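You operate a simulated robot arm through the tools that you are given. There is no shell and no other tool.

You are at the controls of a simulated two-armed robot. One attempt, no reset.

Task
Shut the coater's guard, top up its glue and start it for P-618 plates.
Fine: level between the marks, glue valve shut; gap dial as the chart says; start last.

Only the result counts: the job must be done as asked and must still hold three seconds after the hand-in. Knocking over, shifting, dropping, spilling or breaking anything else fails it.

Robot
Two 6-joint arms with two-finger grippers on one trunk that stands fixed in place. Base frame: the origin is at the foot of the trunk, x ahead of it, y to its left, z up. Units: m, degrees, N and s.
The left shoulder is at [0.03, 0.178, 1.263], the right one opposite. With the tool pointing down near the work surface each hand reaches from about 0.6 to 0.68 m from the base axis, measured 20 degrees to its own side. Payload 2.54 kg a hand.
The TCP of each hand is the grasp point between the finger pads, 0.03 m short of the fingertips. In the tool frame z runs along the fingers and y along their closing line. The gripper opens to 0.116 m; its body begins 0.095 m behind the TCP.
Orientation is told as [roll, pitch, yaw] about the base's x, y, z axes, in that order, counted from this pose: with the fingers straight down and closing along the base's y, the tool's x points along the base's -x, its y along +y and its z along -z.

Tools
- The arms move only by the tool send_rows. It takes "left_deltas", "right_deltas" or both (then of equal length, played together; a hand with none holds still); each is a list of rows, each a list of 7 numbers: the shift along the tool's x, y, z in units of 20 mm (1.0 is 20 mm), then the turn, a rotation vector about the tool's x, y, z in units of 5 degrees (1.0 is 5 degrees), then the closure, from 0 (fully open) to 1 (shut). In form: [[dx, dy, dz, ax, ay, az, claw], ...]. A call has 1 to 20 rows; each row shifts and turns the commanded pose from where the row before left it, along the tool's axes as they then stand. A call with a number of a shift or a turn outside -1 to 1 is refused whole. Each row takes 0.2 s and may step no farther than 0.05 m and 8.6 degrees from the row before; otherwise, or with a gripper value out of range, the whole call is refused. A pose out of reach is approached as far as the arm can. The call stops where the force on the tool passes 40 N (or 10 N more than at its start, if that is more) or the arm is blocked; 0.2 s more then pass. Each finger travels about 0.153 m/s and halts on what it meets, pressing with about 36 N; the grip force reading is that of the motor and also rises with nothing between the fingers. The clock runs only during rows and for 0.2 s after the last one: add rows that do not move to give the fingers time. It gives the time, the measured TCP pose, the force on the tool (base axes), the opening and the grip force at its end, in the units of the frame above (readings bear some noise), with the torque about the TCP (base axes, N m) and any sound that the robot's microphone picked up.
- Cameras (640 x 400 px; columns grow to the right, rows downward): "scene" is now at [0.0305, -0.0195, 1.9697]; the picture's right is [-0.26, -0.97, 0.00], its down [-0.86, 0.23, -0.45] and it looks along [0.43, -0.12, -0.89] (base axes); focal length 355 px, centre (320, 200). "left" rides on the left gripper at [0.069, 0.015, -0.122] in its tool frame; the picture's right is [-0.21, 0.98, 0.00], its down [-0.83, -0.18, -0.53] and it looks along [-0.52, -0.11, 0.85] (tool axes); focal length 251 px, centre (320, 200). "right" rides on the right gripper at [0.069, -0.015, -0.122] in its tool frame; the picture's right is [0.21, 0.98, 0.00], its down [-0.83, 0.18, -0.53] and it looks along [-0.52, 0.11, 0.85] (tool axes); focal length 251 px, centre (320, 200). There is no depth. A picture from a camera that has moved, and an enlarged one, comes with that camera's place and axes in the base frame and with its lens.
- get_image(camera): a new picture of that camera. The clock stands still meanwhile.
- slide_trunk(by): moves the trunk up (or, below 0, down) by that many m; the arms and the scene camera ride with it, the base frame stays. It gives what a move gives, with no picture.
- turn_head(pan, tilt): turns the head with the scene camera to pan (to the left, within 143 degrees either way) and tilt (down, from -29 to 69), counted from straight ahead of the robot. It gives what a move gives.
- close_up(camera, box): a new picture of the part [left, top, right, bottom] of that camera's present view, enlarged. The clock stands still meanwhile.
- job_done(): hands the job in; it is judged then, once.

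Places have to be worked out from the pictures, the camera data and where the tool is seen. Open the grippers and draw the arms clear of the work before you hand the job in, unless the task says otherwise.

The tools are called after "Call:" as name(argument=value, ...) on one line, values as JSON. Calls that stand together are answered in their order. send_rows: Moves the arms, as the interface text tells. Its arguments: {"type":"object","properties":{"left_deltas":{"type":"array","items":{"type":"array","items":{"type":"number"}}},"right_deltas":{"type":"array","items":{"type":"array","items":{"type":"number"}}}},"required":[]} The other tools are called the same way: slide_trunk (by) moves the trunk up or down; turn_head (pan, tilt) turns the head that bears the scene camera; get_image (camera) takes a picture; close_up (camera, box) takes an enlarged picture of a part of a camera's view; job_done () hands the job in.

At the start:

```text
time: 0.0
left_ee_pos: [0.5252, 0.1352, 1.4414]
left_tool_rot: [-0.2, 0.0, -0.1]
left_contact_force: [0.0, -0.5, -0.5]
left_ft_torque: [0.0, -0.02, 0.02]
left_grip_width: 0.1159
left_gripper_force: 0.0
right_ee_pos: [0.4697, -0.3273, 1.4322]
right_tool_rot: [0.0, 0.1, 0.0]
right_contact_force: [0.1, 0.9, 0.1]
right_ft_torque: [0.01, 0.02, 0.0]
right_grip_width: 0.116
right_gripper_force: 0.1
trunk travel left (down, up): [-0.475, 0.065]
head pan, tilt (commanded): [-15.1, 63.2]
```

scene: 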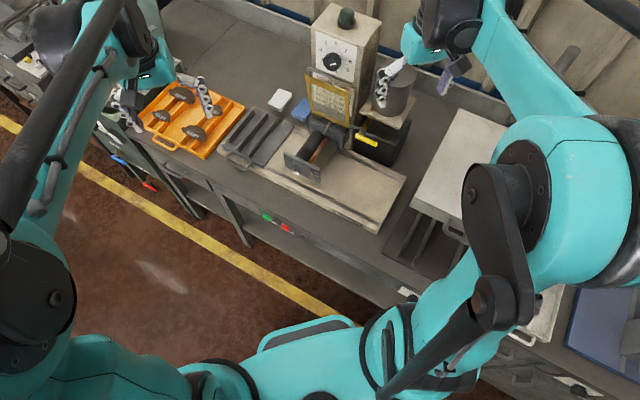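
right: 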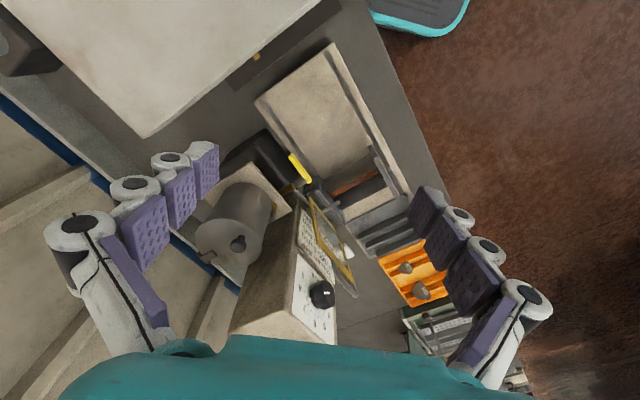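
left: 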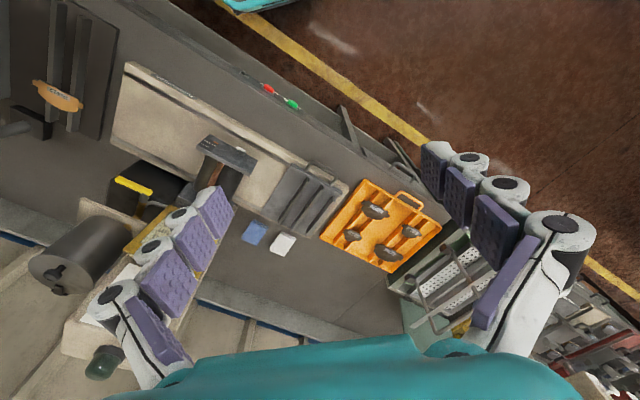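

I start by looking at the machine in the scene camera more closely, to identify the guard, the glue valve, the dial and the buttons.

Call:
close_up(camera="scene", box=[260, 0, 440, 112])

Call:
close_up(camera="scene", box=[220, 90, 420, 240])

Call:
close_up(camera="left", box=[20, 80, 260, 240])

Call:
close_up(camera="right", box=[180, 100, 420, 340])

```text
3.56 times, centred on (350, 56) of scene
camera zoom: at [0.0305, -0.0195, 1.9697], right [-0.26, -0.97, 0.0], down [-0.86, 0.23, -0.45], along [0.43, -0.12, -0.89], focal length 1262 px, centre (213, 712)
```

zoom: 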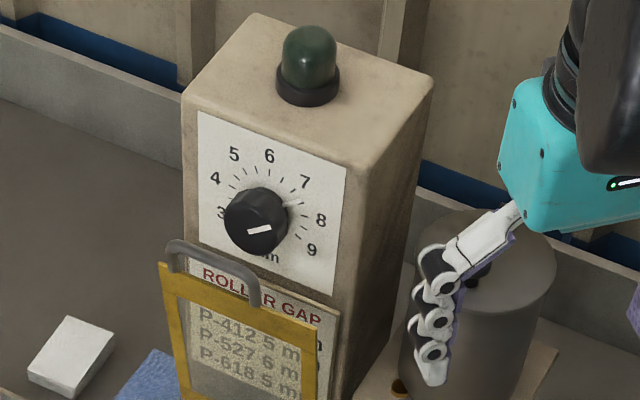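

```text
2.67 times, centred on (320, 165) of scene
camera zoom: at [0.0305, -0.0195, 1.9697], right [-0.26, -0.97, 0.0], down [-0.86, 0.23, -0.45], along [0.43, -0.12, -0.89], focal length 947 px, centre (320, 293)
```

zoom: 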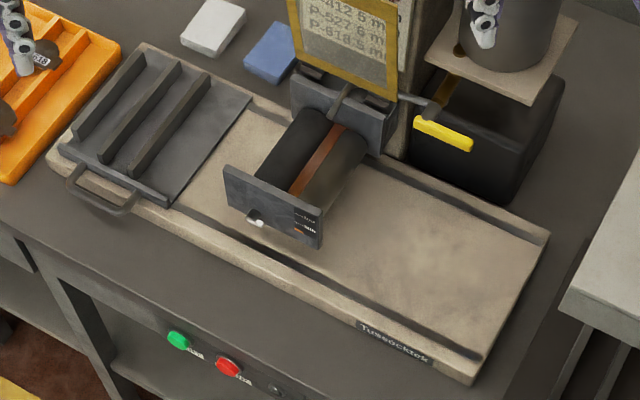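

```text
2.50 times, centred on (140, 160) of left
camera zoom: at [0.4567, 0.1505, 1.5653], right [0.22, 0.98, 0.0], down [0.83, -0.18, 0.53], along [0.52, -0.12, -0.85], focal length 629 px, centre (770, 300)
```

zoom: 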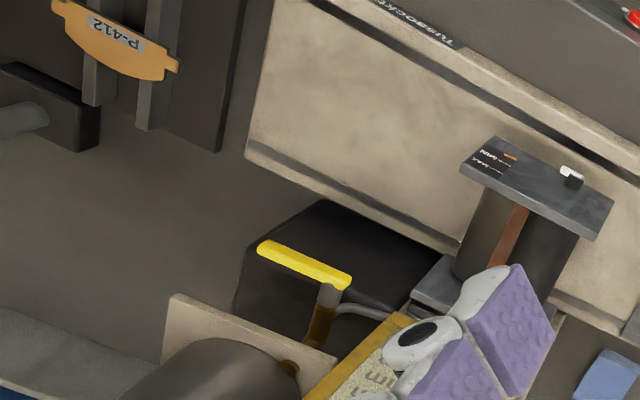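

```text
1.67 times, centred on (300, 220) of right
camera zoom: at [0.4014, -0.3408, 1.5536], right [-0.21, 0.98, 0.0], down [0.83, 0.18, 0.53], along [0.52, 0.11, -0.85], focal length 419 px, centre (353, 167)
```

zoom: 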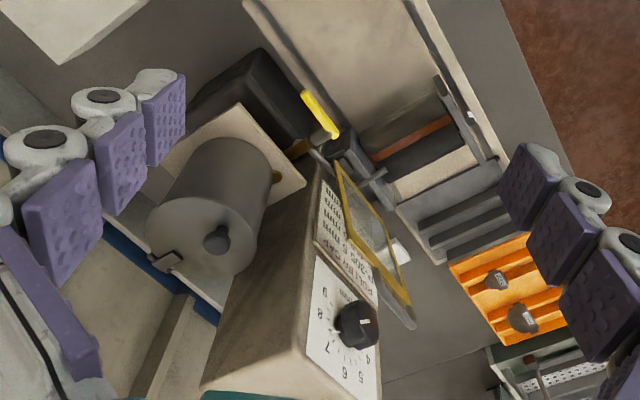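

The coater column has the gap dial, the yellow-framed guard stands raised in front of the chart, a yellow valve lever hangs below the tank shelf, and start/stop are on the bench front. I zoom further on the chart, the end plate with the marks, the valve and the buttons.

Call:
close_up(camera="scene", box=[296, 60, 376, 130])

Call:
close_up(camera="scene", box=[275, 110, 355, 190])

Call:
close_up(camera="left", box=[180, 120, 270, 180])

Call:
close_up(camera="scene", box=[250, 200, 350, 260])

Call:
close_up(camera="scene", box=[340, 90, 420, 170])

```text
5.71 times, centred on (336, 95) of scene
camera zoom: at [0.0305, -0.0195, 1.9697], right [-0.26, -0.97, 0.0], down [-0.86, 0.23, -0.45], along [0.43, -0.12, -0.89], focal length 2028 px, centre (229, 800)
```

zoom: 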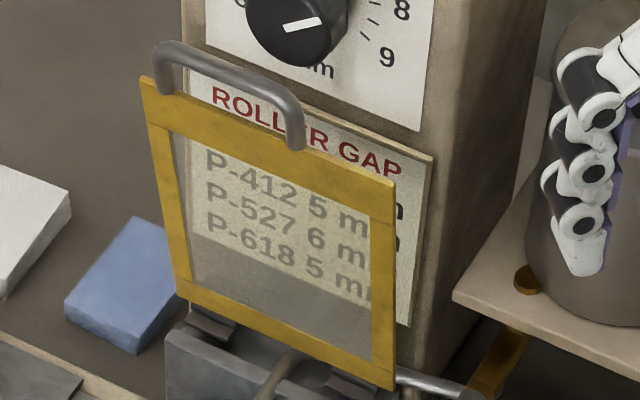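

```text
5.00 times, centred on (315, 150) of scene
camera zoom: at [0.0305, -0.0195, 1.9697], right [-0.26, -0.97, 0.0], down [-0.86, 0.23, -0.45], along [0.43, -0.12, -0.89], focal length 1775 px, centre (345, 450)
```

zoom: 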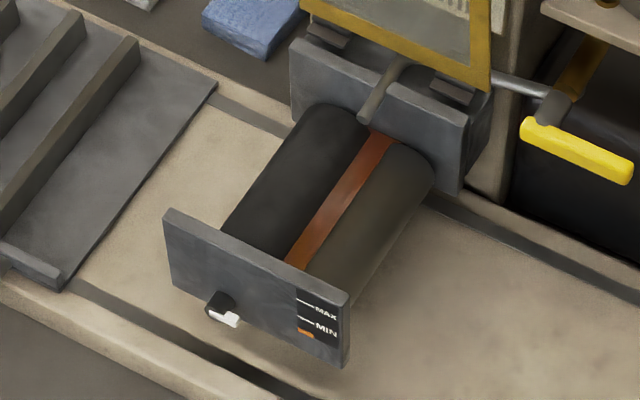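

```text
6.67 times, centred on (225, 150) of left
camera zoom: at [0.4567, 0.1505, 1.5653], right [0.22, 0.98, 0.0], down [0.83, -0.18, 0.53], along [0.52, -0.12, -0.85], focal length 1676 px, centre (953, 533)
```

zoom: 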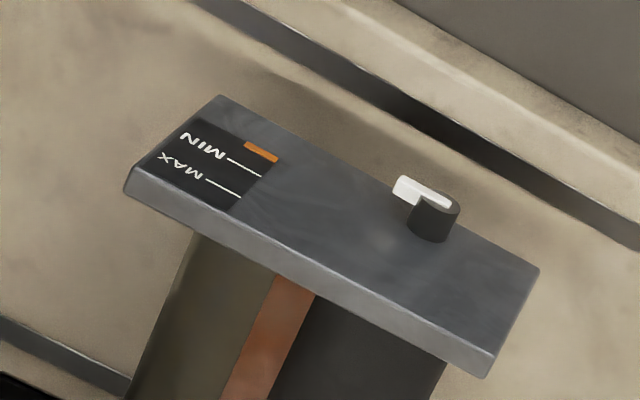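

```text
6.40 times, centred on (300, 230) of scene
camera zoom: at [0.0305, -0.0195, 1.9697], right [-0.26, -0.97, 0.0], down [-0.86, 0.23, -0.45], along [0.43, -0.12, -0.89], focal length 2272 px, centre (448, 8)
```

zoom: 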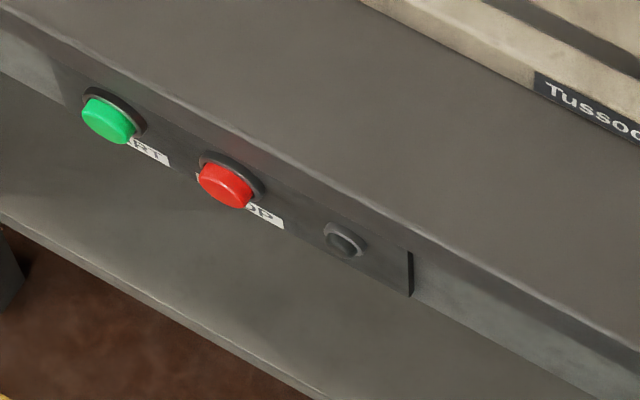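

```text
5.00 times, centred on (380, 130) of scene
camera zoom: at [0.0305, -0.0195, 1.9697], right [-0.26, -0.97, 0.0], down [-0.86, 0.23, -0.45], along [0.43, -0.12, -0.89], focal length 1775 px, centre (20, 550)
```

zoom: 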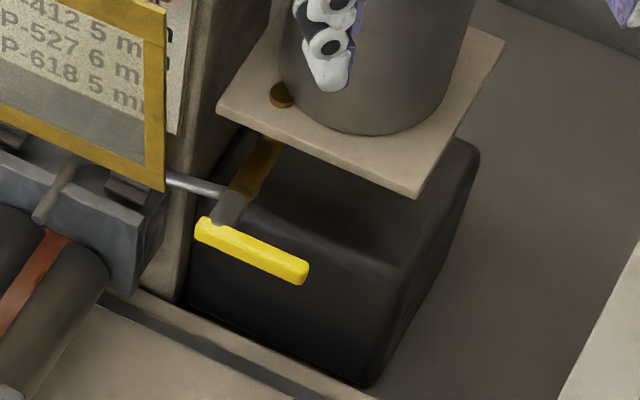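

The gauge's orange bar sits below MIN, and the bench and machine look turned about 45° to my base, with the dial near [0.78, -0.26, 1.26]. I turn the head to look around the machine and see the surroundings before moving any arm.

Call:
turn_head(pan=-30, tilt=45)

Call:
get_image(camera="scene")

```text
time: 0.8
left_ee_pos: [0.525, 0.1348, 1.4422]
left_tool_rot: [-0.1, 0.0, -0.1]
left_contact_force: [0.3, -0.4, -0.2]
left_ft_torque: [0.03, -0.03, 0.0]
left_grip_width: 0.1158
left_gripper_force: 0.2
right_ee_pos: [0.4703, -0.325, 1.4323]
right_tool_rot: [0.1, 0.0, 0.0]
right_contact_force: [0.2, -0.5, 0.4]
right_ft_torque: [0.01, 0.01, 0.0]
right_grip_width: 0.116
right_gripper_force: 0.1
trunk travel left (down, up): [-0.475, 0.065]
head pan, tilt (commanded): [-30.0, 45.0]
```

```text
taken
camera scene: at [0.0402, -0.0437, 1.9928], right [-0.5, -0.87, 0.0], down [-0.61, 0.35, -0.71], along [0.61, -0.35, -0.71], focal length 355 px, centre (320, 200)
```

scene: 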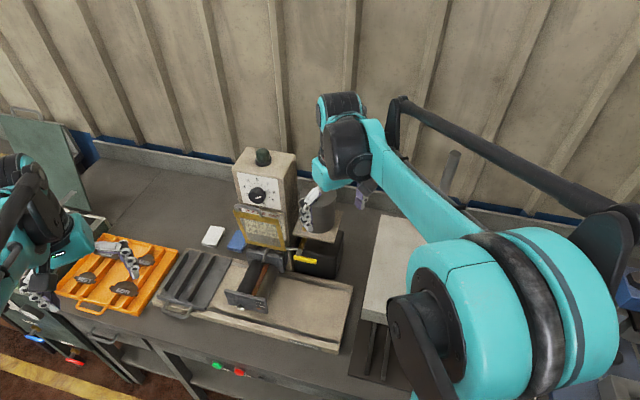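

I now have a wider view; I zoom in on the coater to see the guard, spout, valve and dial from this angle.

Call:
close_up(camera="scene", box=[216, 140, 356, 228])

Call:
close_up(camera="scene", box=[216, 220, 376, 320])

Call:
close_up(camera="scene", box=[160, 320, 320, 400])

```text
4.55 times, centred on (286, 184) of scene
camera zoom: at [0.0402, -0.0437, 1.9928], right [-0.5, -0.87, 0.0], down [-0.61, 0.35, -0.71], along [0.61, -0.35, -0.71], focal length 1614 px, centre (474, 273)
```

zoom: 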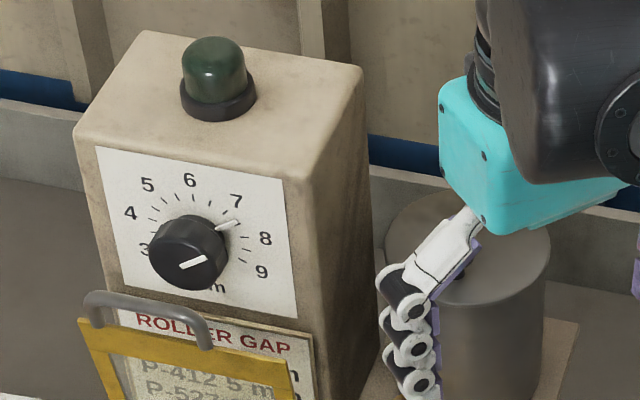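

```text
4.00 times, centred on (296, 270) of scene
camera zoom: at [0.0402, -0.0437, 1.9928], right [-0.5, -0.87, 0.0], down [-0.61, 0.35, -0.71], along [0.61, -0.35, -0.71], focal length 1420 px, centre (416, -80)
```

zoom: 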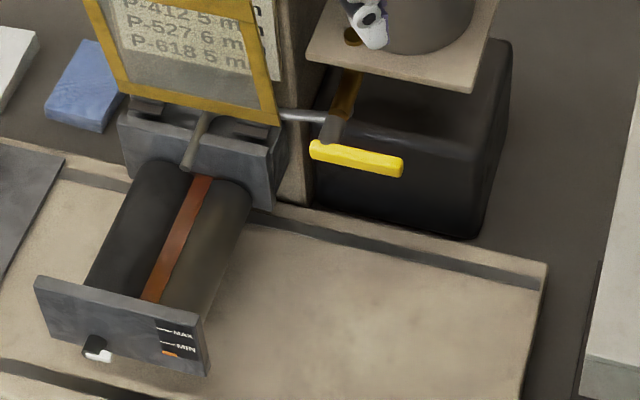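

```text
4.00 times, centred on (240, 360) of scene
camera zoom: at [0.0402, -0.0437, 1.9928], right [-0.5, -0.87, 0.0], down [-0.61, 0.35, -0.71], along [0.61, -0.35, -0.71], focal length 1420 px, centre (640, -440)
```

zoom: 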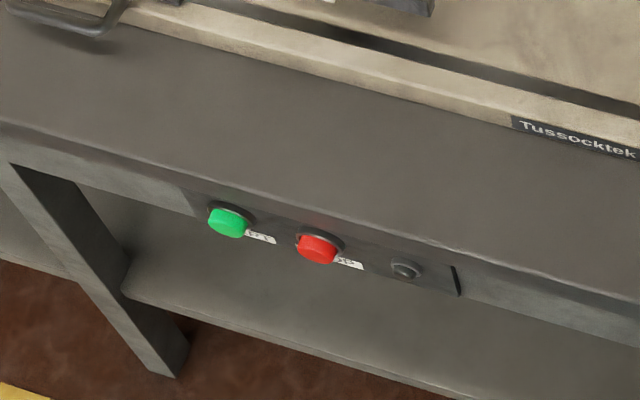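

The bench is yawed about 45° relative to me, with its front facing toward (-x,+y). I bring the left hand camera round to look squarely at the machine front: shift toward -y and down a bit, then yaw -45° and tilt.

Call:
send_rows(left_deltas=[[0, -1, 0.6, 0, 0, 0, 0], [0, -1, 0.6, 0, 0, 0, 0], [0, -1, 0.6, 0, 0, 0, 0], [0, -1, 0.6, 0, 0, 0, 0], [0, -1, 0.6, 0, 0, 0, 0], [0, -1, 0.6, 0, 0, 0, 0], [0, 0, 0, 0, 0, 1, 0], [0, 0, 0, 0, 0, 1, 0], [0, 0, 0, 0, 0, 1, 0], [0, 0, 0, 0, 0, 1, 0], [0, 0, 0, 0, 0, 1, 0], [0, 0, 0, 0, 0, 1, 0], [0, 0, 0, 0, 0, 1, 0], [0, 0, 0, 0, 0, 1, 0], [0, 0, 0, 0, 0, 1, 0], [0, 0, 0, 0, -1, 0, 0], [0, 0, 0, 0, -1, 0, 0], [0, 0, 0, 0, -1, 0, 0], [0, 0, 0, 0, -1, 0, 0], [0, 0, 0, 0, -1, 0, 0]])

Call:
get_image(camera="left")

```text
time: 5.0
left_ee_pos: [0.5247, 0.0155, 1.3703]
left_tool_rot: [0.0, -25.2, -45.0]
left_contact_force: [0.1, 0.1, -0.3]
left_ft_torque: [0.0, -0.01, -0.02]
left_grip_width: 0.1159
left_gripper_force: 0.1
right_ee_pos: [0.4709, -0.3249, 1.4319]
right_tool_rot: [0.0, 0.1, 0.0]
right_contact_force: [0.1, 0.2, 0.5]
right_ft_torque: [-0.02, 0.0, -0.01]
right_grip_width: 0.1159
right_gripper_force: 0.0
trunk travel left (down, up): [-0.475, 0.065]
head pan, tilt (commanded): [-30.0, 45.0]
```

```text
taken
camera left: at [0.4551, 0.1072, 1.4527], right [0.83, 0.55, 0.09], down [0.24, -0.5, 0.83], along [0.51, -0.67, -0.54], focal length 251 px, centre (320, 200)
```

left: 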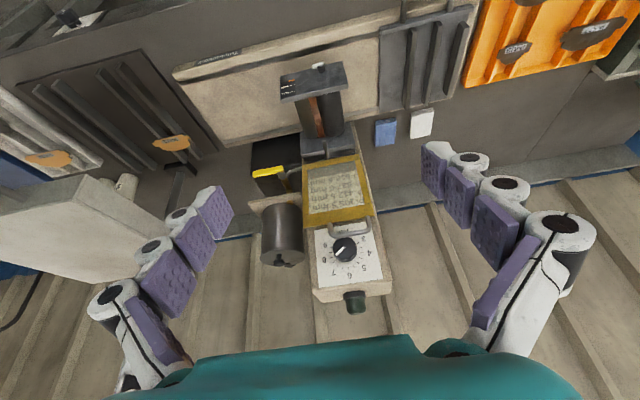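

The left camera now sees the machine squarely (upside-down). I zoom on the chart/dial, the guard hinge, and the valve.

Call:
close_up(camera="left", box=[280, 210, 408, 290])

Call:
close_up(camera="left", box=[280, 150, 400, 225])

Call:
close_up(camera="left", box=[230, 130, 330, 200])

Call:
close_up(camera="left", box=[260, 55, 370, 165])

```text
5.00 times, centred on (344, 250) of left
camera zoom: at [0.4551, 0.1072, 1.4527], right [0.83, 0.55, 0.09], down [0.24, -0.5, 0.83], along [0.51, -0.67, -0.54], focal length 1257 px, centre (200, -50)
```

zoom: 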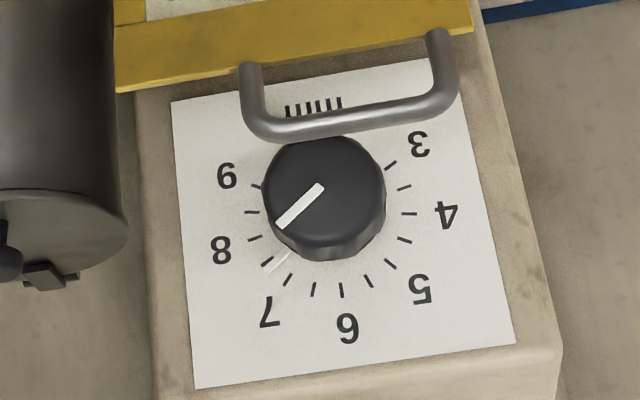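

```text
5.33 times, centred on (340, 188) of left
camera zoom: at [0.4551, 0.1072, 1.4527], right [0.83, 0.55, 0.09], down [0.24, -0.5, 0.83], along [0.51, -0.67, -0.54], focal length 1341 px, centre (213, 267)
```

zoom: 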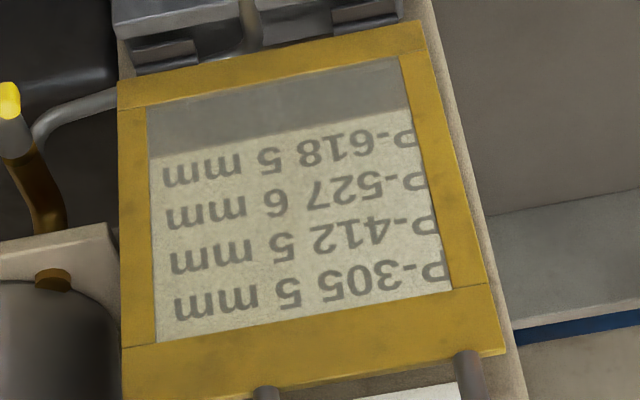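

```text
5.71 times, centred on (280, 165) of left
camera zoom: at [0.4551, 0.1072, 1.4527], right [0.83, 0.55, 0.09], down [0.24, -0.5, 0.83], along [0.51, -0.67, -0.54], focal length 1437 px, centre (549, 400)
```

zoom: 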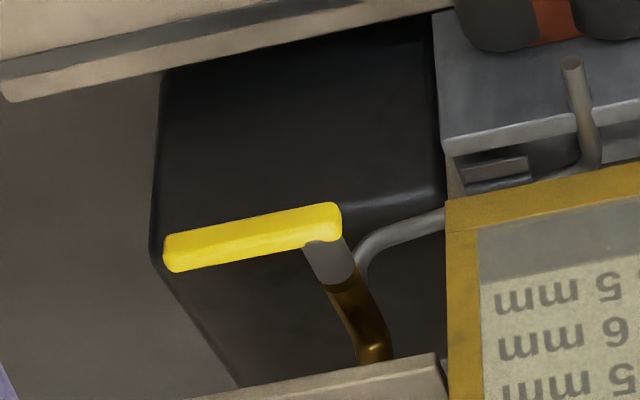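

```text
3.64 times, centred on (315, 110) of left
camera zoom: at [0.4551, 0.1072, 1.4527], right [0.83, 0.55, 0.09], down [0.24, -0.5, 0.83], along [0.51, -0.67, -0.54], focal length 914 px, centre (338, 527)
```

zoom: 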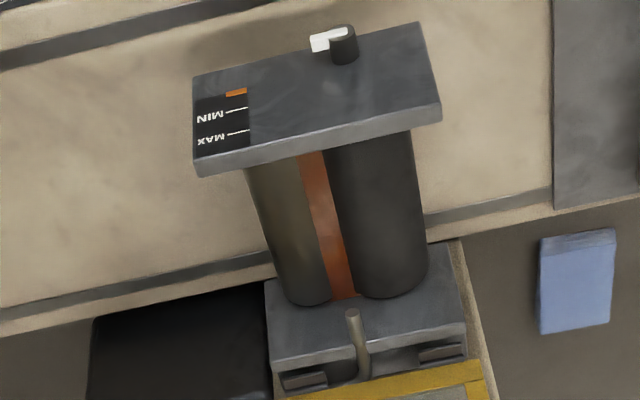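

Machine yaw works out at exactly 45°, dial knob at about (0.787,-0.261,1.256), guard handle about (0.776,-0.225,1.236), valve lever from (0.673,-0.318) to (0.617,-0.361) at z≈1.045. I zoom the right camera on the valve and the dial to understand their axes.

Call:
close_up(camera="right", box=[250, 130, 350, 192])

Call:
close_up(camera="right", box=[270, 190, 370, 312])

Call:
close_up(camera="left", box=[296, 156, 376, 206])

```text
6.40 times, centred on (300, 161) of right
camera zoom: at [0.4008, -0.3405, 1.5538], right [-0.21, 0.98, 0.0], down [0.83, 0.18, 0.53], along [0.52, 0.11, -0.85], focal length 1609 px, centre (448, 450)
```

zoom: 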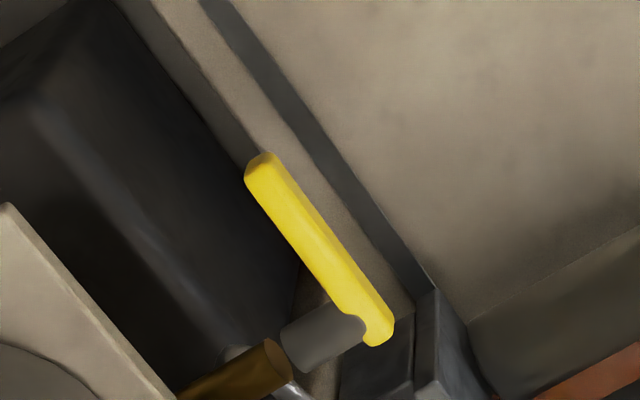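

```text
3.28 times, centred on (320, 251) of right
camera zoom: at [0.4008, -0.3405, 1.5538], right [-0.21, 0.98, 0.0], down [0.83, 0.18, 0.53], along [0.52, 0.11, -0.85], focal length 824 px, centre (320, 33)
```

zoom: 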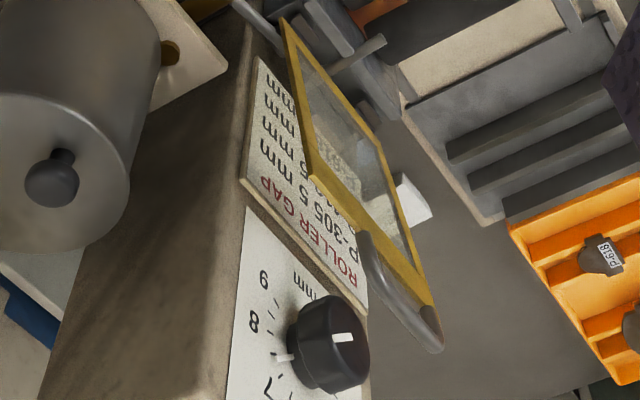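

```text
8.00 times, centred on (336, 181) of left
camera zoom: at [0.4551, 0.1072, 1.4527], right [0.83, 0.55, 0.09], down [0.24, -0.5, 0.83], along [0.51, -0.67, -0.54], focal length 2012 px, centre (192, 352)
```

zoom: 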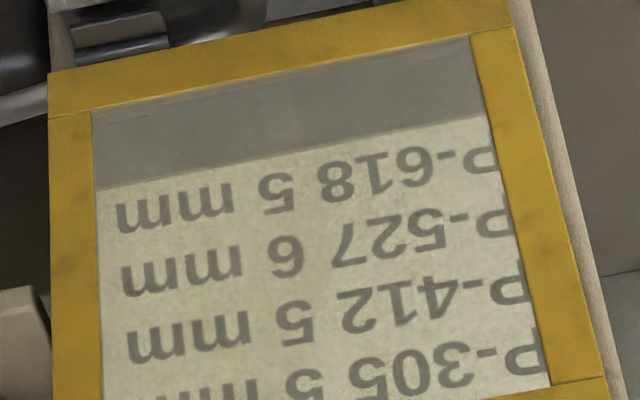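

The chart reads P-618 → 5 mm (to be rechecked when the guard is down). I now look at my own left fingers' size and re-check the gauge for any change while idle.

Call:
turn_head(pan=-15, tilt=50)

Call:
get_image(camera="scene")

Call:
close_up(camera="left", box=[400, 120, 600, 380])

Call:
close_up(camera="left", box=[270, 65, 320, 96])

```text
time: 5.8
left_ee_pos: [0.5253, 0.0152, 1.3706]
left_tool_rot: [0.1, -25.0, -45.0]
left_contact_force: [0.2, -0.6, -0.3]
left_ft_torque: [0.03, 0.02, -0.02]
left_grip_width: 0.1161
left_gripper_force: 0.0
right_ee_pos: [0.4718, -0.3251, 1.4327]
right_tool_rot: [0.1, -0.1, 0.0]
right_contact_force: [0.1, 0.3, 0.5]
right_ft_torque: [-0.04, -0.04, 0.02]
right_grip_width: 0.116
right_gripper_force: 0.0
trunk travel left (down, up): [-0.475, 0.065]
head pan, tilt (commanded): [-15.0, 50.0]
```

```text
taken
camera scene: at [0.0444, -0.0234, 1.986], right [-0.26, -0.97, 0.0], down [-0.74, 0.2, -0.64], along [0.62, -0.17, -0.77], focal length 355 px, centre (320, 200)
```

scene: 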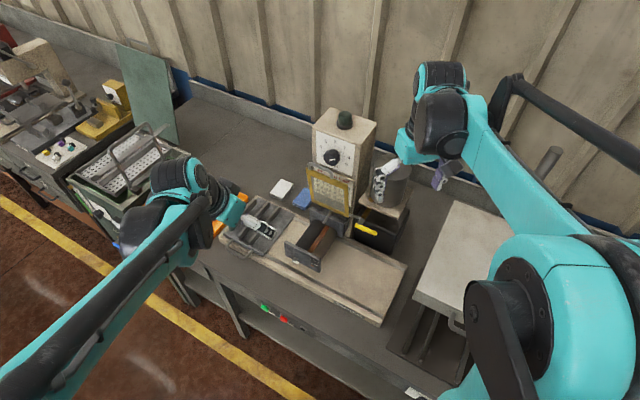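

```text
1.54 times, centred on (500, 250) of left
camera zoom: at [0.4559, 0.1065, 1.4527], right [0.83, 0.55, 0.09], down [0.24, -0.5, 0.83], along [0.51, -0.67, -0.55], focal length 387 px, centre (43, 123)
```

zoom: 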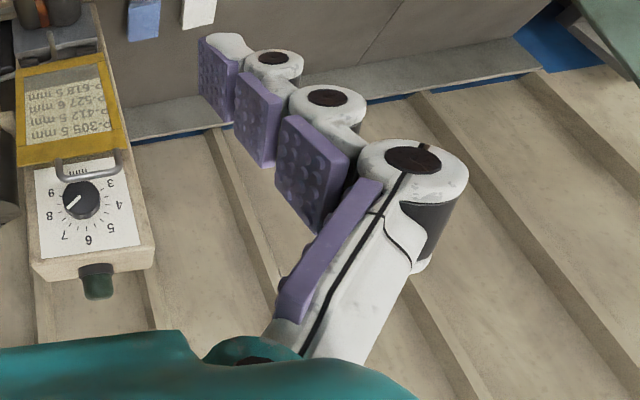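

```text
12.80 times, centred on (295, 80) of left
camera zoom: at [0.4559, 0.1065, 1.4527], right [0.83, 0.55, 0.09], down [0.24, -0.5, 0.83], along [0.51, -0.67, -0.55], focal length 3218 px, centre (640, 1730)
```

zoom: 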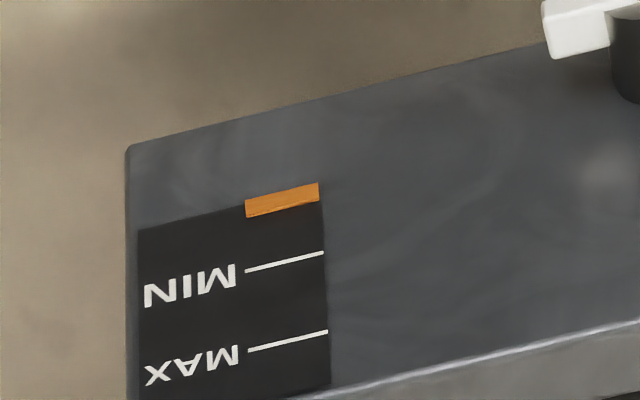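

The gauge bar is unchanged (valve shut at rest). The reach figures suggest the right arm is best for guard and dial, so I back the left hand off to +y and turn the right hand in place to yaw +45° with a 45° tilt.

Call:
send_rows(left_deltas=[[0.92, 0.66, -0.64, 0, 0, 0, 0], [0.92, 0.66, -0.64, 0, 0, 0, 0], [0.92, 0.66, -0.64, 0, 0, 0, 0], [0.92, 0.66, -0.64, 0, 0, 0, 0], [0.92, 0.66, -0.64, 0, 0, 0, 0], [0.92, 0.66, -0.64, 0, 0, 0, 0], [0.92, 0.66, -0.64, 0, 0, 0, 0], [0.92, 0.66, -0.64, 0, 0, 0, 0], [0, 0, 0, 0, 0, 0, 0], [0, 0, 0, 0, 0, 0, 0], [0, 0, 0, 0, 0, 0, 0], [0, 0, 0, 0, 0, 0, 0], [0, 0, 0, 0, 0, 0, 0], [0, 0, 0, 0, 0, 0, 0], [0, 0, 0, 0, 0, 0, 0], [0, 0, 0, 0, 0, 0, 0], [0, 0, 0, 0, 0, 0, 0], [0, 0, 0, 0, 0, 0, 0]], right_deltas=[[0, 0, 0, 0, 0, -1, 0], [0, 0, 0, 0, 0, -1, 0], [0, 0, 0, 0, 0, -1, 0], [0, 0, 0, 0, 0, -1, 0], [0, 0, 0, 0, 0, -1, 0], [0, 0, 0, 0, 0, -1, 0], [0, 0, 0, 0, 0, -1, 0], [0, 0, 0, 0, 0, -1, 0], [0, 0, 0, 0, 0, -1, 0], [0, 0, 0, 1, 0, 0, 0], [0, 0, 0, 1, 0, 0, 0], [0, 0, 0, 1, 0, 0, 0], [0, 0, 0, 1, 0, 0, 0], [0, 0, 0, 1, 0, 0, 0], [0, 0, 0, 1, 0, 0, 0], [0, 0, 0, 1, 0, 0, 0], [0, 0, 0, 1, 0, 0, 0], [0, 0, 0, 1, 0, 0, 0]])

Call:
get_image(camera="scene")

Call:
get_image(camera="left")

Call:
get_image(camera="right")

```text
time: 9.6
left_ee_pos: [0.4755, 0.2143, 1.4017]
left_tool_rot: [0.0, -25.0, -45.0]
left_contact_force: [-0.5, 0.4, -0.6]
left_ft_torque: [-0.02, 0.0, -0.03]
left_grip_width: 0.1158
left_gripper_force: 0.0
right_ee_pos: [0.4712, -0.3243, 1.4317]
right_tool_rot: [-45.1, 0.1, 44.9]
right_contact_force: [-0.3, -0.3, -0.2]
right_ft_torque: [0.03, -0.02, 0.0]
right_grip_width: 0.1159
right_gripper_force: 0.0
trunk travel left (down, up): [-0.475, 0.065]
head pan, tilt (commanded): [-15.0, 50.0]
```

```text
taken
camera scene: at [0.0437, -0.0228, 1.986], right [-0.26, -0.97, 0.0], down [-0.74, 0.2, -0.64], along [0.62, -0.17, -0.77], focal length 355 px, centre (320, 200)
```

scene: 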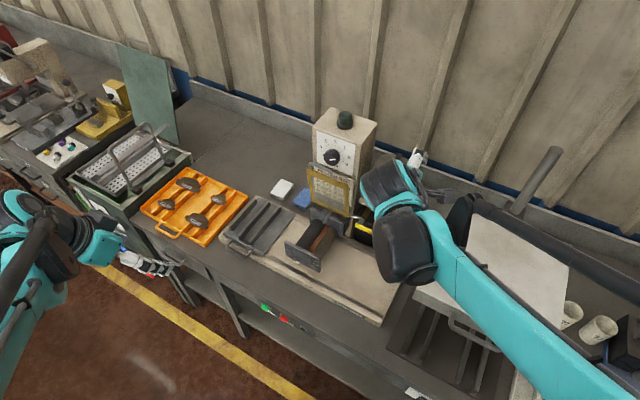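

```text
taken
camera left: at [0.4058, 0.3064, 1.4835], right [0.83, 0.55, 0.09], down [0.24, -0.5, 0.83], along [0.51, -0.67, -0.54], focal length 251 px, centre (320, 200)
```

left: 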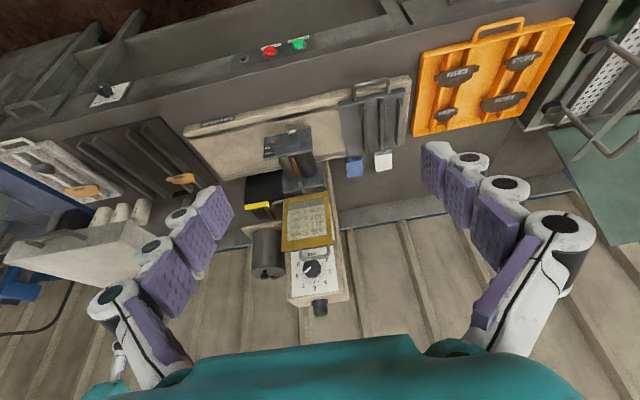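

```text
taken
camera right: at [0.3678, -0.3209, 1.5288], right [-0.64, 0.34, -0.69], down [0.23, 0.94, 0.25], along [0.74, 0.0, -0.68], focal length 251 px, centre (320, 200)
```

right: 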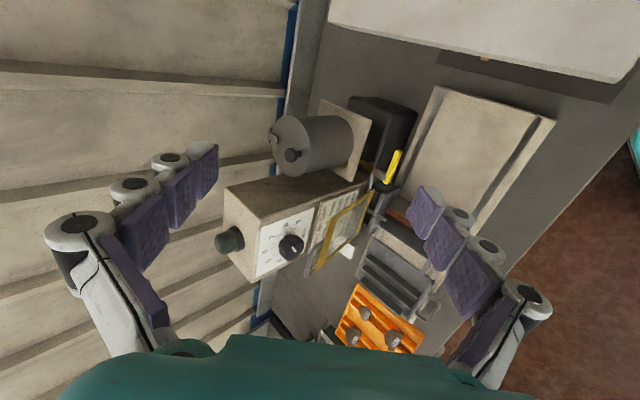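

Both poses were reached. Now I move the right hand to a pre-approach point about 13 cm from the guard handle along the tool axis, with the fingers partly closed.

Call:
send_rows(right_deltas=[[-0.9, 0.1, 0.26, 0, 0, 0, 0], [-0.9, 0.1, 0.26, 0, 0, 0, 0], [-0.9, 0.1, 0.26, 0, 0, 0, 0], [-0.9, 0.1, 0.26, 0, 0, 0, 0], [-0.9, 0.1, 0.26, 0, 0, 0, 0], [-0.9, 0.1, 0.26, 0, 0, 0, 0.2], [-0.9, 0.1, 0.26, 0, 0, 0, 0.4], [-0.9, 0.1, 0.26, 0, 0, 0, 0.55], [-0.9, 0.1, 0.26, 0, 0, 0, 0.55], [-0.9, 0.1, 0.26, 0, 0, 0, 0.55], [-0.9, 0.1, 0.26, 0, 0, 0, 0.55], [-0.9, 0.1, 0.26, 0, 0, 0, 0.55], [-0.9, 0.1, 0.26, 0, 0, 0, 0.55], [-0.9, 0.1, 0.26, 0, 0, 0, 0.55], [-0.9, 0.1, 0.26, 0, 0, 0, 0.55], [-0.9, 0.1, 0.26, 0, 0, 0, 0.55], [-0.9, 0.1, 0.26, 0, 0, 0, 0.55]])

Call:
get_image(camera="scene")

Call:
get_image(camera="left")

Call:
get_image(camera="right")

```text
time: 13.2
left_ee_pos: [0.4775, 0.2154, 1.4011]
left_tool_rot: [-0.2, -24.9, -44.9]
left_contact_force: [0.0, 0.7, 0.4]
left_ft_torque: [0.02, 0.02, -0.01]
left_grip_width: 0.1161
left_gripper_force: 0.1
right_ee_pos: [0.716, -0.1365, 1.3446]
right_tool_rot: [-45.0, -0.1, 45.1]
right_contact_force: [-0.6, 0.0, 0.4]
right_ft_torque: [0.0, 0.04, -0.02]
right_grip_width: 0.0521
right_gripper_force: 0.0
trunk travel left (down, up): [-0.475, 0.065]
head pan, tilt (commanded): [-15.0, 50.0]
```

```text
taken
camera scene: at [0.0456, -0.0223, 1.9859], right [-0.26, -0.97, 0.0], down [-0.74, 0.2, -0.64], along [0.62, -0.17, -0.77], focal length 355 px, centre (320, 200)
```

scene: 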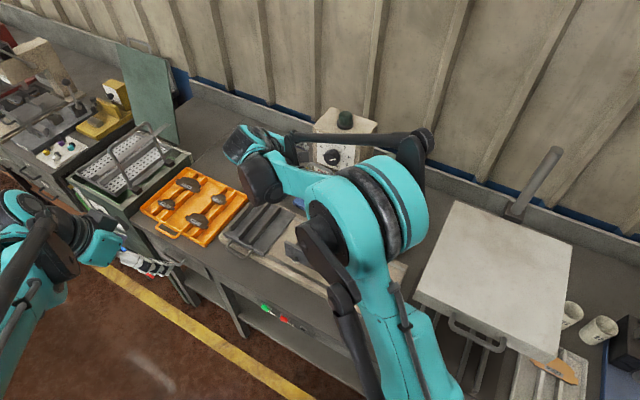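

```text
taken
camera left: at [0.4072, 0.3067, 1.483], right [0.83, 0.55, 0.09], down [0.24, -0.5, 0.83], along [0.51, -0.67, -0.55], focal length 251 px, centre (320, 200)
```

left: 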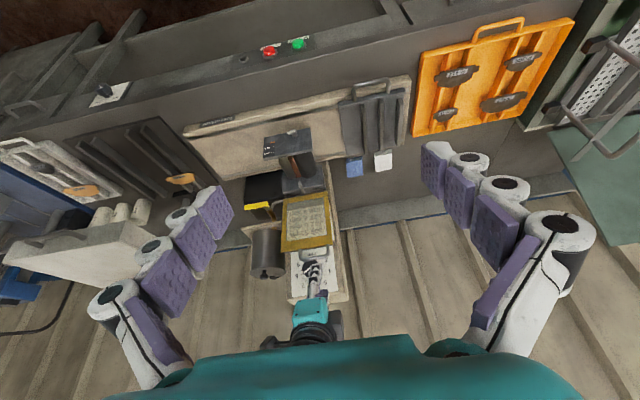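

```text
taken
camera right: at [0.6135, -0.1315, 1.4411], right [-0.64, 0.34, -0.69], down [0.23, 0.94, 0.25], along [0.73, 0.0, -0.68], focal length 251 px, centre (320, 200)
```

right: 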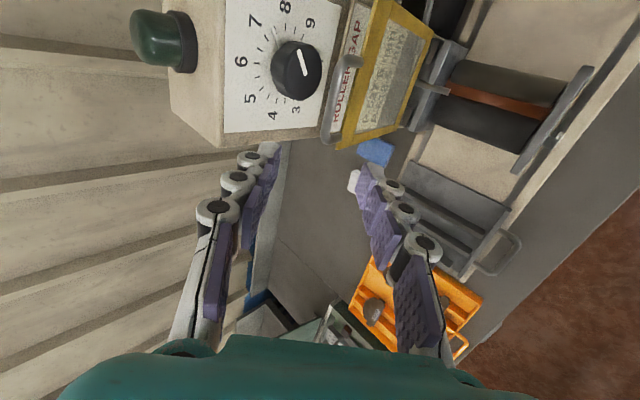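

The right camera shows the handle just ahead of the fingers; my line currently meets its left end. I zoom in to measure.

Call:
close_up(camera="right", box=[230, 20, 390, 200])

Call:
close_up(camera="left", box=[270, 190, 370, 310])

```text
2.22 times, centred on (310, 110) of right
camera zoom: at [0.6135, -0.1315, 1.4411], right [-0.64, 0.34, -0.69], down [0.23, 0.94, 0.25], along [0.73, 0.0, -0.68], focal length 559 px, centre (342, 400)
```

zoom: 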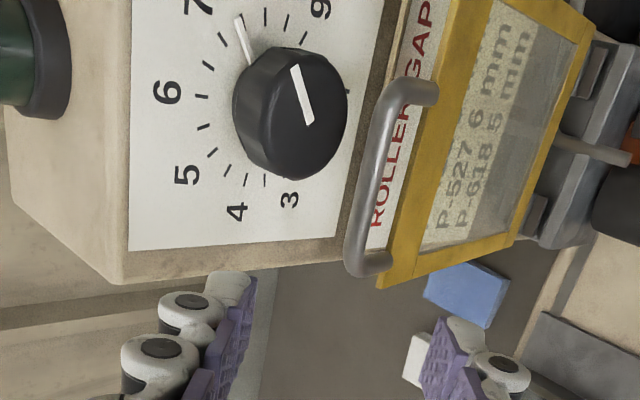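

```text
3.33 times, centred on (320, 250) of left
camera zoom: at [0.4072, 0.3067, 1.483], right [0.83, 0.55, 0.09], down [0.24, -0.5, 0.83], along [0.51, -0.67, -0.55], focal length 838 px, centre (320, 33)
```

zoom: 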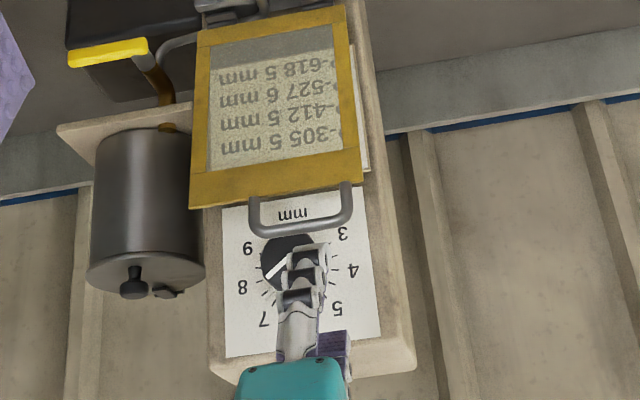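

Re-triangulating with the right camera: handle bar f≈-0.691 (machine-front axis), guard top edge at z≈1.222, knob face only ~2 cm behind the bar. There's more room behind the frame's top-right part (right of the handle), so I'll straddle the frame there; first move to 8 cm before it.

Call:
send_rows(right_deltas=[[0.9, 0.43, 0.6, 0, 0, 0, 0.62], [0.9, 0.43, 0.6, 0, 0, 0, 0.62], [0.9, 0.43, 0.6, 0, 0, 0, 0.62], [0.9, 0.43, 0.6, 0, 0, 0, 0.62], [0.9, 0.43, 0.6, 0, 0, 0, 0.62]])

Call:
get_image(camera="right")

Call:
close_up(camera="left", box=[260, 190, 360, 310])

```text
time: 14.4
left_ee_pos: [0.4752, 0.2156, 1.4018]
left_tool_rot: [0.1, -25.1, -45.1]
left_contact_force: [-0.5, 0.3, 0.2]
left_ft_torque: [0.03, 0.02, 0.03]
left_grip_width: 0.116
left_gripper_force: 0.1
right_ee_pos: [0.6593, -0.2091, 1.2717]
right_tool_rot: [-45.0, 0.0, 45.0]
right_contact_force: [0.0, 0.6, -0.1]
right_ft_torque: [0.0, 0.0, -0.01]
right_grip_width: 0.044
right_gripper_force: 0.0
trunk travel left (down, up): [-0.475, 0.065]
head pan, tilt (commanded): [-15.0, 50.0]
```

```text
taken
camera right: at [0.5561, -0.2049, 1.3686], right [-0.64, 0.34, -0.69], down [0.23, 0.94, 0.25], along [0.73, 0.0, -0.68], focal length 251 px, centre (320, 200)
```

right: 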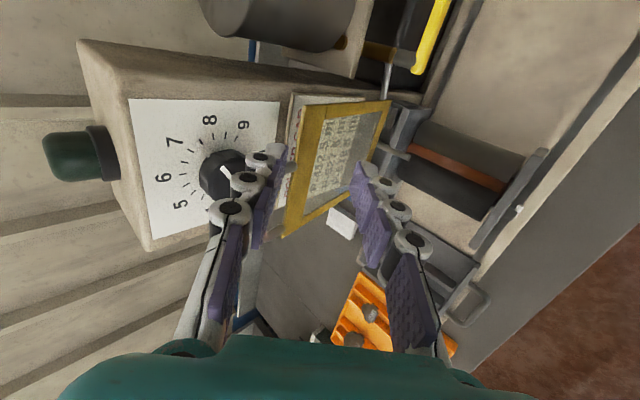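

```text
3.33 times, centred on (310, 250) of left
camera zoom: at [0.4061, 0.3058, 1.4836], right [0.83, 0.55, 0.09], down [0.24, -0.5, 0.83], along [0.51, -0.67, -0.55], focal length 838 px, centre (353, 33)
```

zoom: 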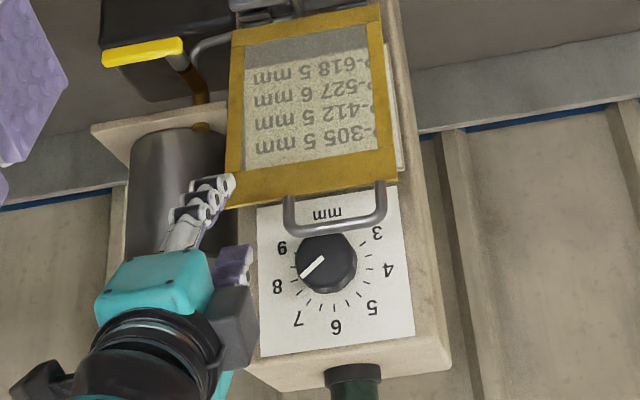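

The frame's top edge sits between the two fingertips as computed. I advance 6 cm along the tool axis and check.

Call:
send_rows(right_deltas=[[0, 0, 1, 0, 0, 0, 0.62], [0, 0, 1, 0, 0, 0, 0.62], [0, 0, 1, 0, 0, 0, 0.62]])

Call:
get_image(camera="right")

Call:
close_up(camera="left", box=[260, 190, 360, 310])

```text
time: 15.2
left_ee_pos: [0.4769, 0.2147, 1.4016]
left_tool_rot: [0.0, -25.0, -45.1]
left_contact_force: [0.2, 0.1, 0.2]
left_ft_torque: [-0.03, 0.01, -0.02]
left_grip_width: 0.116
left_gripper_force: 0.1
right_ee_pos: [0.6894, -0.2382, 1.2305]
right_tool_rot: [-45.0, 0.0, 44.9]
right_contact_force: [0.9, 0.1, 0.3]
right_ft_torque: [0.02, 0.0, 0.02]
right_grip_width: 0.0441
right_gripper_force: 0.0
trunk travel left (down, up): [-0.475, 0.065]
head pan, tilt (commanded): [-15.0, 50.0]
```

```text
taken
camera right: at [0.5866, -0.2344, 1.3262], right [-0.64, 0.34, -0.69], down [0.23, 0.94, 0.25], along [0.73, 0.0, -0.68], focal length 251 px, centre (320, 200)
```

right: 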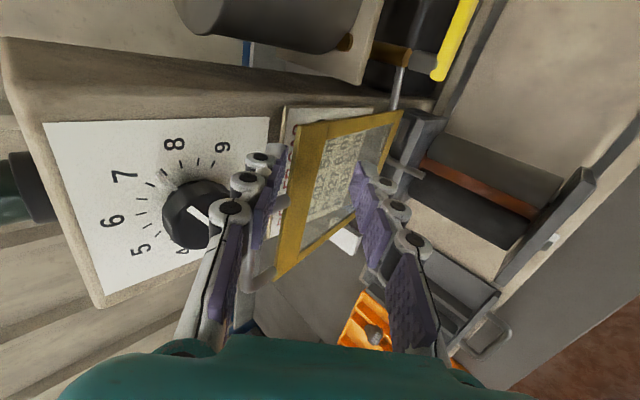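

```text
3.33 times, centred on (310, 250) of left
camera zoom: at [0.4067, 0.3061, 1.4833], right [0.83, 0.55, 0.09], down [0.24, -0.5, 0.83], along [0.51, -0.67, -0.55], focal length 838 px, centre (353, 33)
```

zoom: 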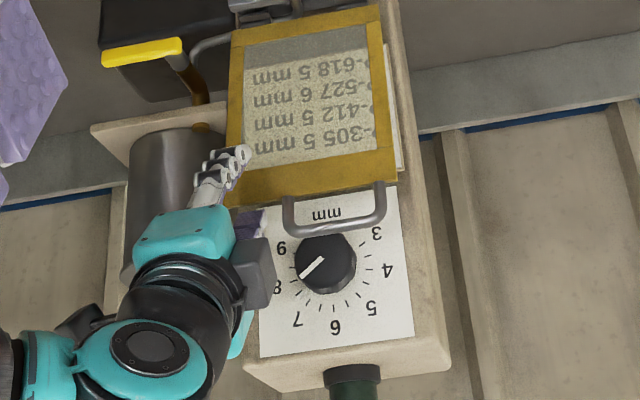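

The fingers straddle the frame's right-top corner with no contact. One more 2 cm step to hook it, then I start drawing the guard forward along its hinge arc (hinge near f=-0.715, z=1.03).

Call:
send_rows(right_deltas=[[0, 0, 1, 0, 0, 0, 0.62], [0, 0, 0, 0, 0, 0, 0.62], [0, 0.5, -0.34, 0, 0, 0, 0.62], [0, 0.5, -0.34, 0, 0, 0, 0.62], [0, 0.53, -0.27, 0, 0, 0, 0.62], [0, 0.53, -0.27, 0, 0, 0, 0.62]])

Call:
get_image(camera="right")

Call:
close_up(camera="left", box=[250, 130, 360, 310])

```text
time: 16.6
left_ee_pos: [0.4759, 0.2148, 1.4011]
left_tool_rot: [0.0, -25.1, -45.0]
left_contact_force: [0.3, -0.6, 0.2]
left_ft_torque: [-0.01, -0.02, -0.02]
left_grip_width: 0.1159
left_gripper_force: 0.0
right_ee_pos: [0.6662, -0.2146, 1.2047]
right_tool_rot: [-45.0, 0.0, 45.1]
right_contact_force: [0.2, -0.2, 0.0]
right_ft_torque: [-0.04, -0.02, -0.01]
right_grip_width: 0.044
right_gripper_force: 0.1
trunk travel left (down, up): [-0.475, 0.065]
head pan, tilt (commanded): [-15.0, 50.0]
```

```text
taken
camera right: at [0.5632, -0.2109, 1.3006], right [-0.64, 0.34, -0.69], down [0.23, 0.94, 0.25], along [0.73, 0.0, -0.68], focal length 251 px, centre (320, 200)
```

right: 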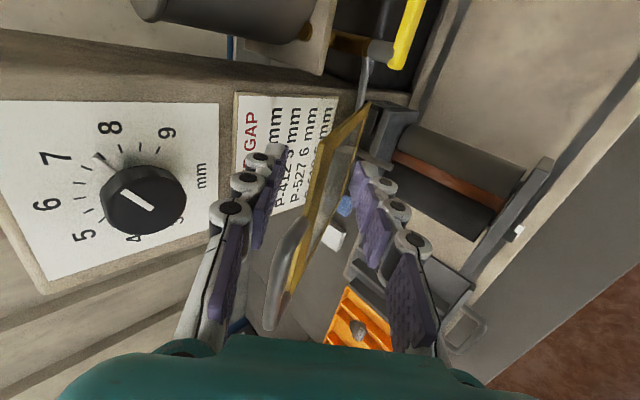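

```text
2.22 times, centred on (305, 220) of left
camera zoom: at [0.406, 0.3065, 1.4834], right [0.83, 0.55, 0.09], down [0.24, -0.5, 0.83], along [0.51, -0.67, -0.54], focal length 559 px, centre (353, 156)
```

zoom: 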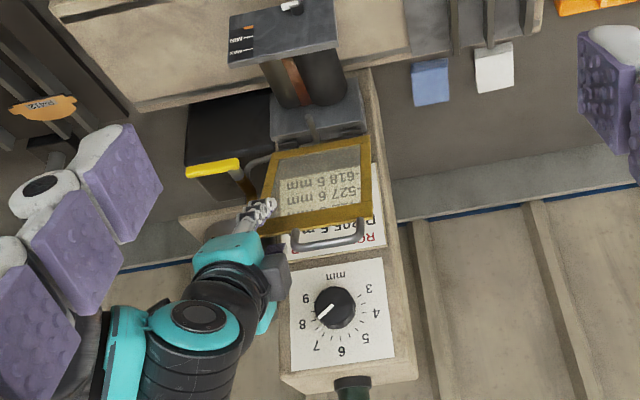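

The guard follows smoothly with almost no force. I continue along the arc to about 57°.

Call:
send_rows(right_deltas=[[0, 0.56, -0.2, 0, 0, 0, 0.62], [0, 0.56, -0.2, 0, 0, 0, 0.62], [0, 0.575, -0.13, 0, 0, 0, 0.62], [0, 0.575, -0.13, 0, 0, 0, 0.62], [0, 0.59, -0.06, 0, 0, 0, 0.62], [0, 0.59, -0.06, 0, 0, 0, 0.62], [0, 0.59, 0.015, 0, 0, 0, 0.62], [0, 0.59, 0.015, 0, 0, 0, 0.62]])

Call:
get_image(camera="right")

Call:
close_up(camera="left", box=[250, 100, 360, 280])

```text
time: 18.4
left_ee_pos: [0.4763, 0.2158, 1.4013]
left_tool_rot: [0.0, -25.1, -45.0]
left_contact_force: [0.3, -0.2, -0.3]
left_ft_torque: [-0.04, -0.02, 0.02]
left_grip_width: 0.116
left_gripper_force: 0.1
right_ee_pos: [0.613, -0.1614, 1.149]
right_tool_rot: [-45.0, 0.0, 45.0]
right_contact_force: [-0.5, 0.1, -2.1]
right_ft_torque: [0.04, -0.02, -0.01]
right_grip_width: 0.0449
right_gripper_force: 0.6
trunk travel left (down, up): [-0.475, 0.065]
head pan, tilt (commanded): [-15.0, 50.0]
```

```text
taken
camera right: at [0.5101, -0.1572, 1.2456], right [-0.64, 0.34, -0.69], down [0.23, 0.94, 0.25], along [0.73, 0.0, -0.68], focal length 251 px, centre (320, 200)
```

right: 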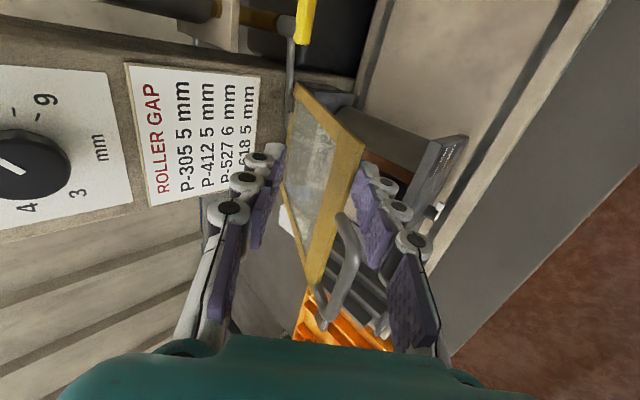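

```text
2.22 times, centred on (305, 190) of left
camera zoom: at [0.4063, 0.3065, 1.4833], right [0.83, 0.55, 0.09], down [0.24, -0.5, 0.83], along [0.51, -0.67, -0.54], focal length 559 px, centre (353, 222)
```

zoom: 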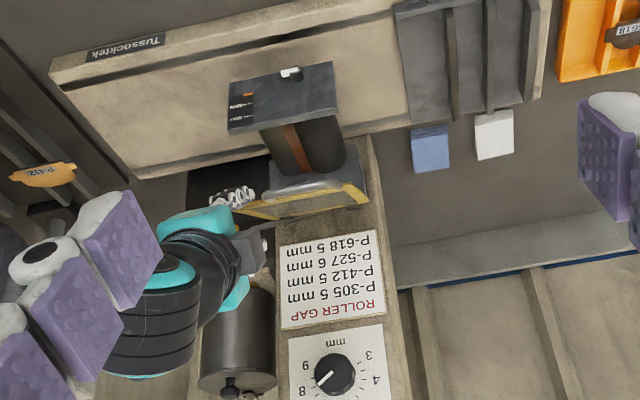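

The chart is now plainly visible: P-618 5 mm. The guard rests on the front fingertip about 63° down; I keep lowering it along the arc.

Call:
send_rows(right_deltas=[[0, 0.5, 0.2, 0, 0, 0, 0.62], [0, 0.5, 0.2, 0, 0, 0, 0.62], [0, 0.485, 0.27, 0, 0, 0, 0.62], [0, 0.485, 0.27, 0, 0, 0, 0.62]])

Call:
get_image(camera="right")

Call:
close_up(camera="left", box=[250, 100, 350, 220])

```text
time: 19.4
left_ee_pos: [0.4757, 0.216, 1.4015]
left_tool_rot: [0.0, -25.1, -45.0]
left_contact_force: [-0.5, 0.8, -0.4]
left_ft_torque: [0.03, -0.04, -0.01]
left_grip_width: 0.1157
left_gripper_force: 0.0
right_ee_pos: [0.6099, -0.1485, 1.1128]
right_tool_rot: [-44.9, 0.1, 44.8]
right_contact_force: [-2.5, 1.6, -1.5]
right_ft_torque: [0.05, 0.05, 0.03]
right_grip_width: 0.0459
right_gripper_force: 1.3
right hand out of reach, approached as far as the arm can: row 4
trunk travel left (down, up): [-0.475, 0.065]
head pan, tilt (commanded): [-15.0, 50.0]
```

```text
taken
camera right: at [0.5063, -0.1445, 1.2085], right [-0.64, 0.34, -0.69], down [0.23, 0.94, 0.25], along [0.73, 0.0, -0.68], focal length 251 px, centre (320, 200)
```

right: 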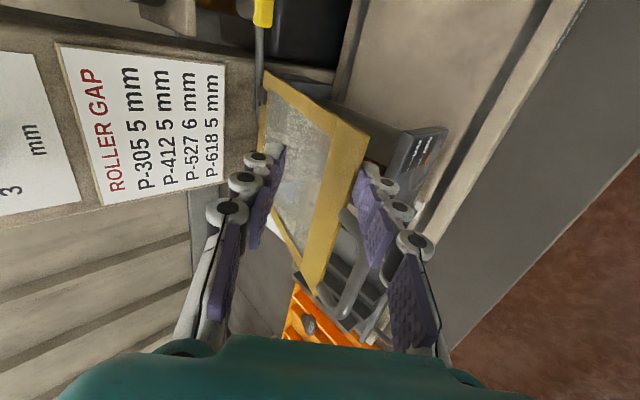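

```text
3.33 times, centred on (300, 160) of left
camera zoom: at [0.4063, 0.3066, 1.4833], right [0.83, 0.55, 0.09], down [0.24, -0.5, 0.83], along [0.51, -0.67, -0.54], focal length 838 px, centre (387, 333)
```

zoom: 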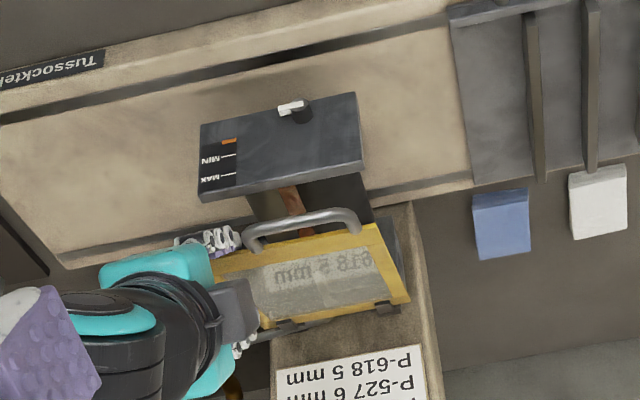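

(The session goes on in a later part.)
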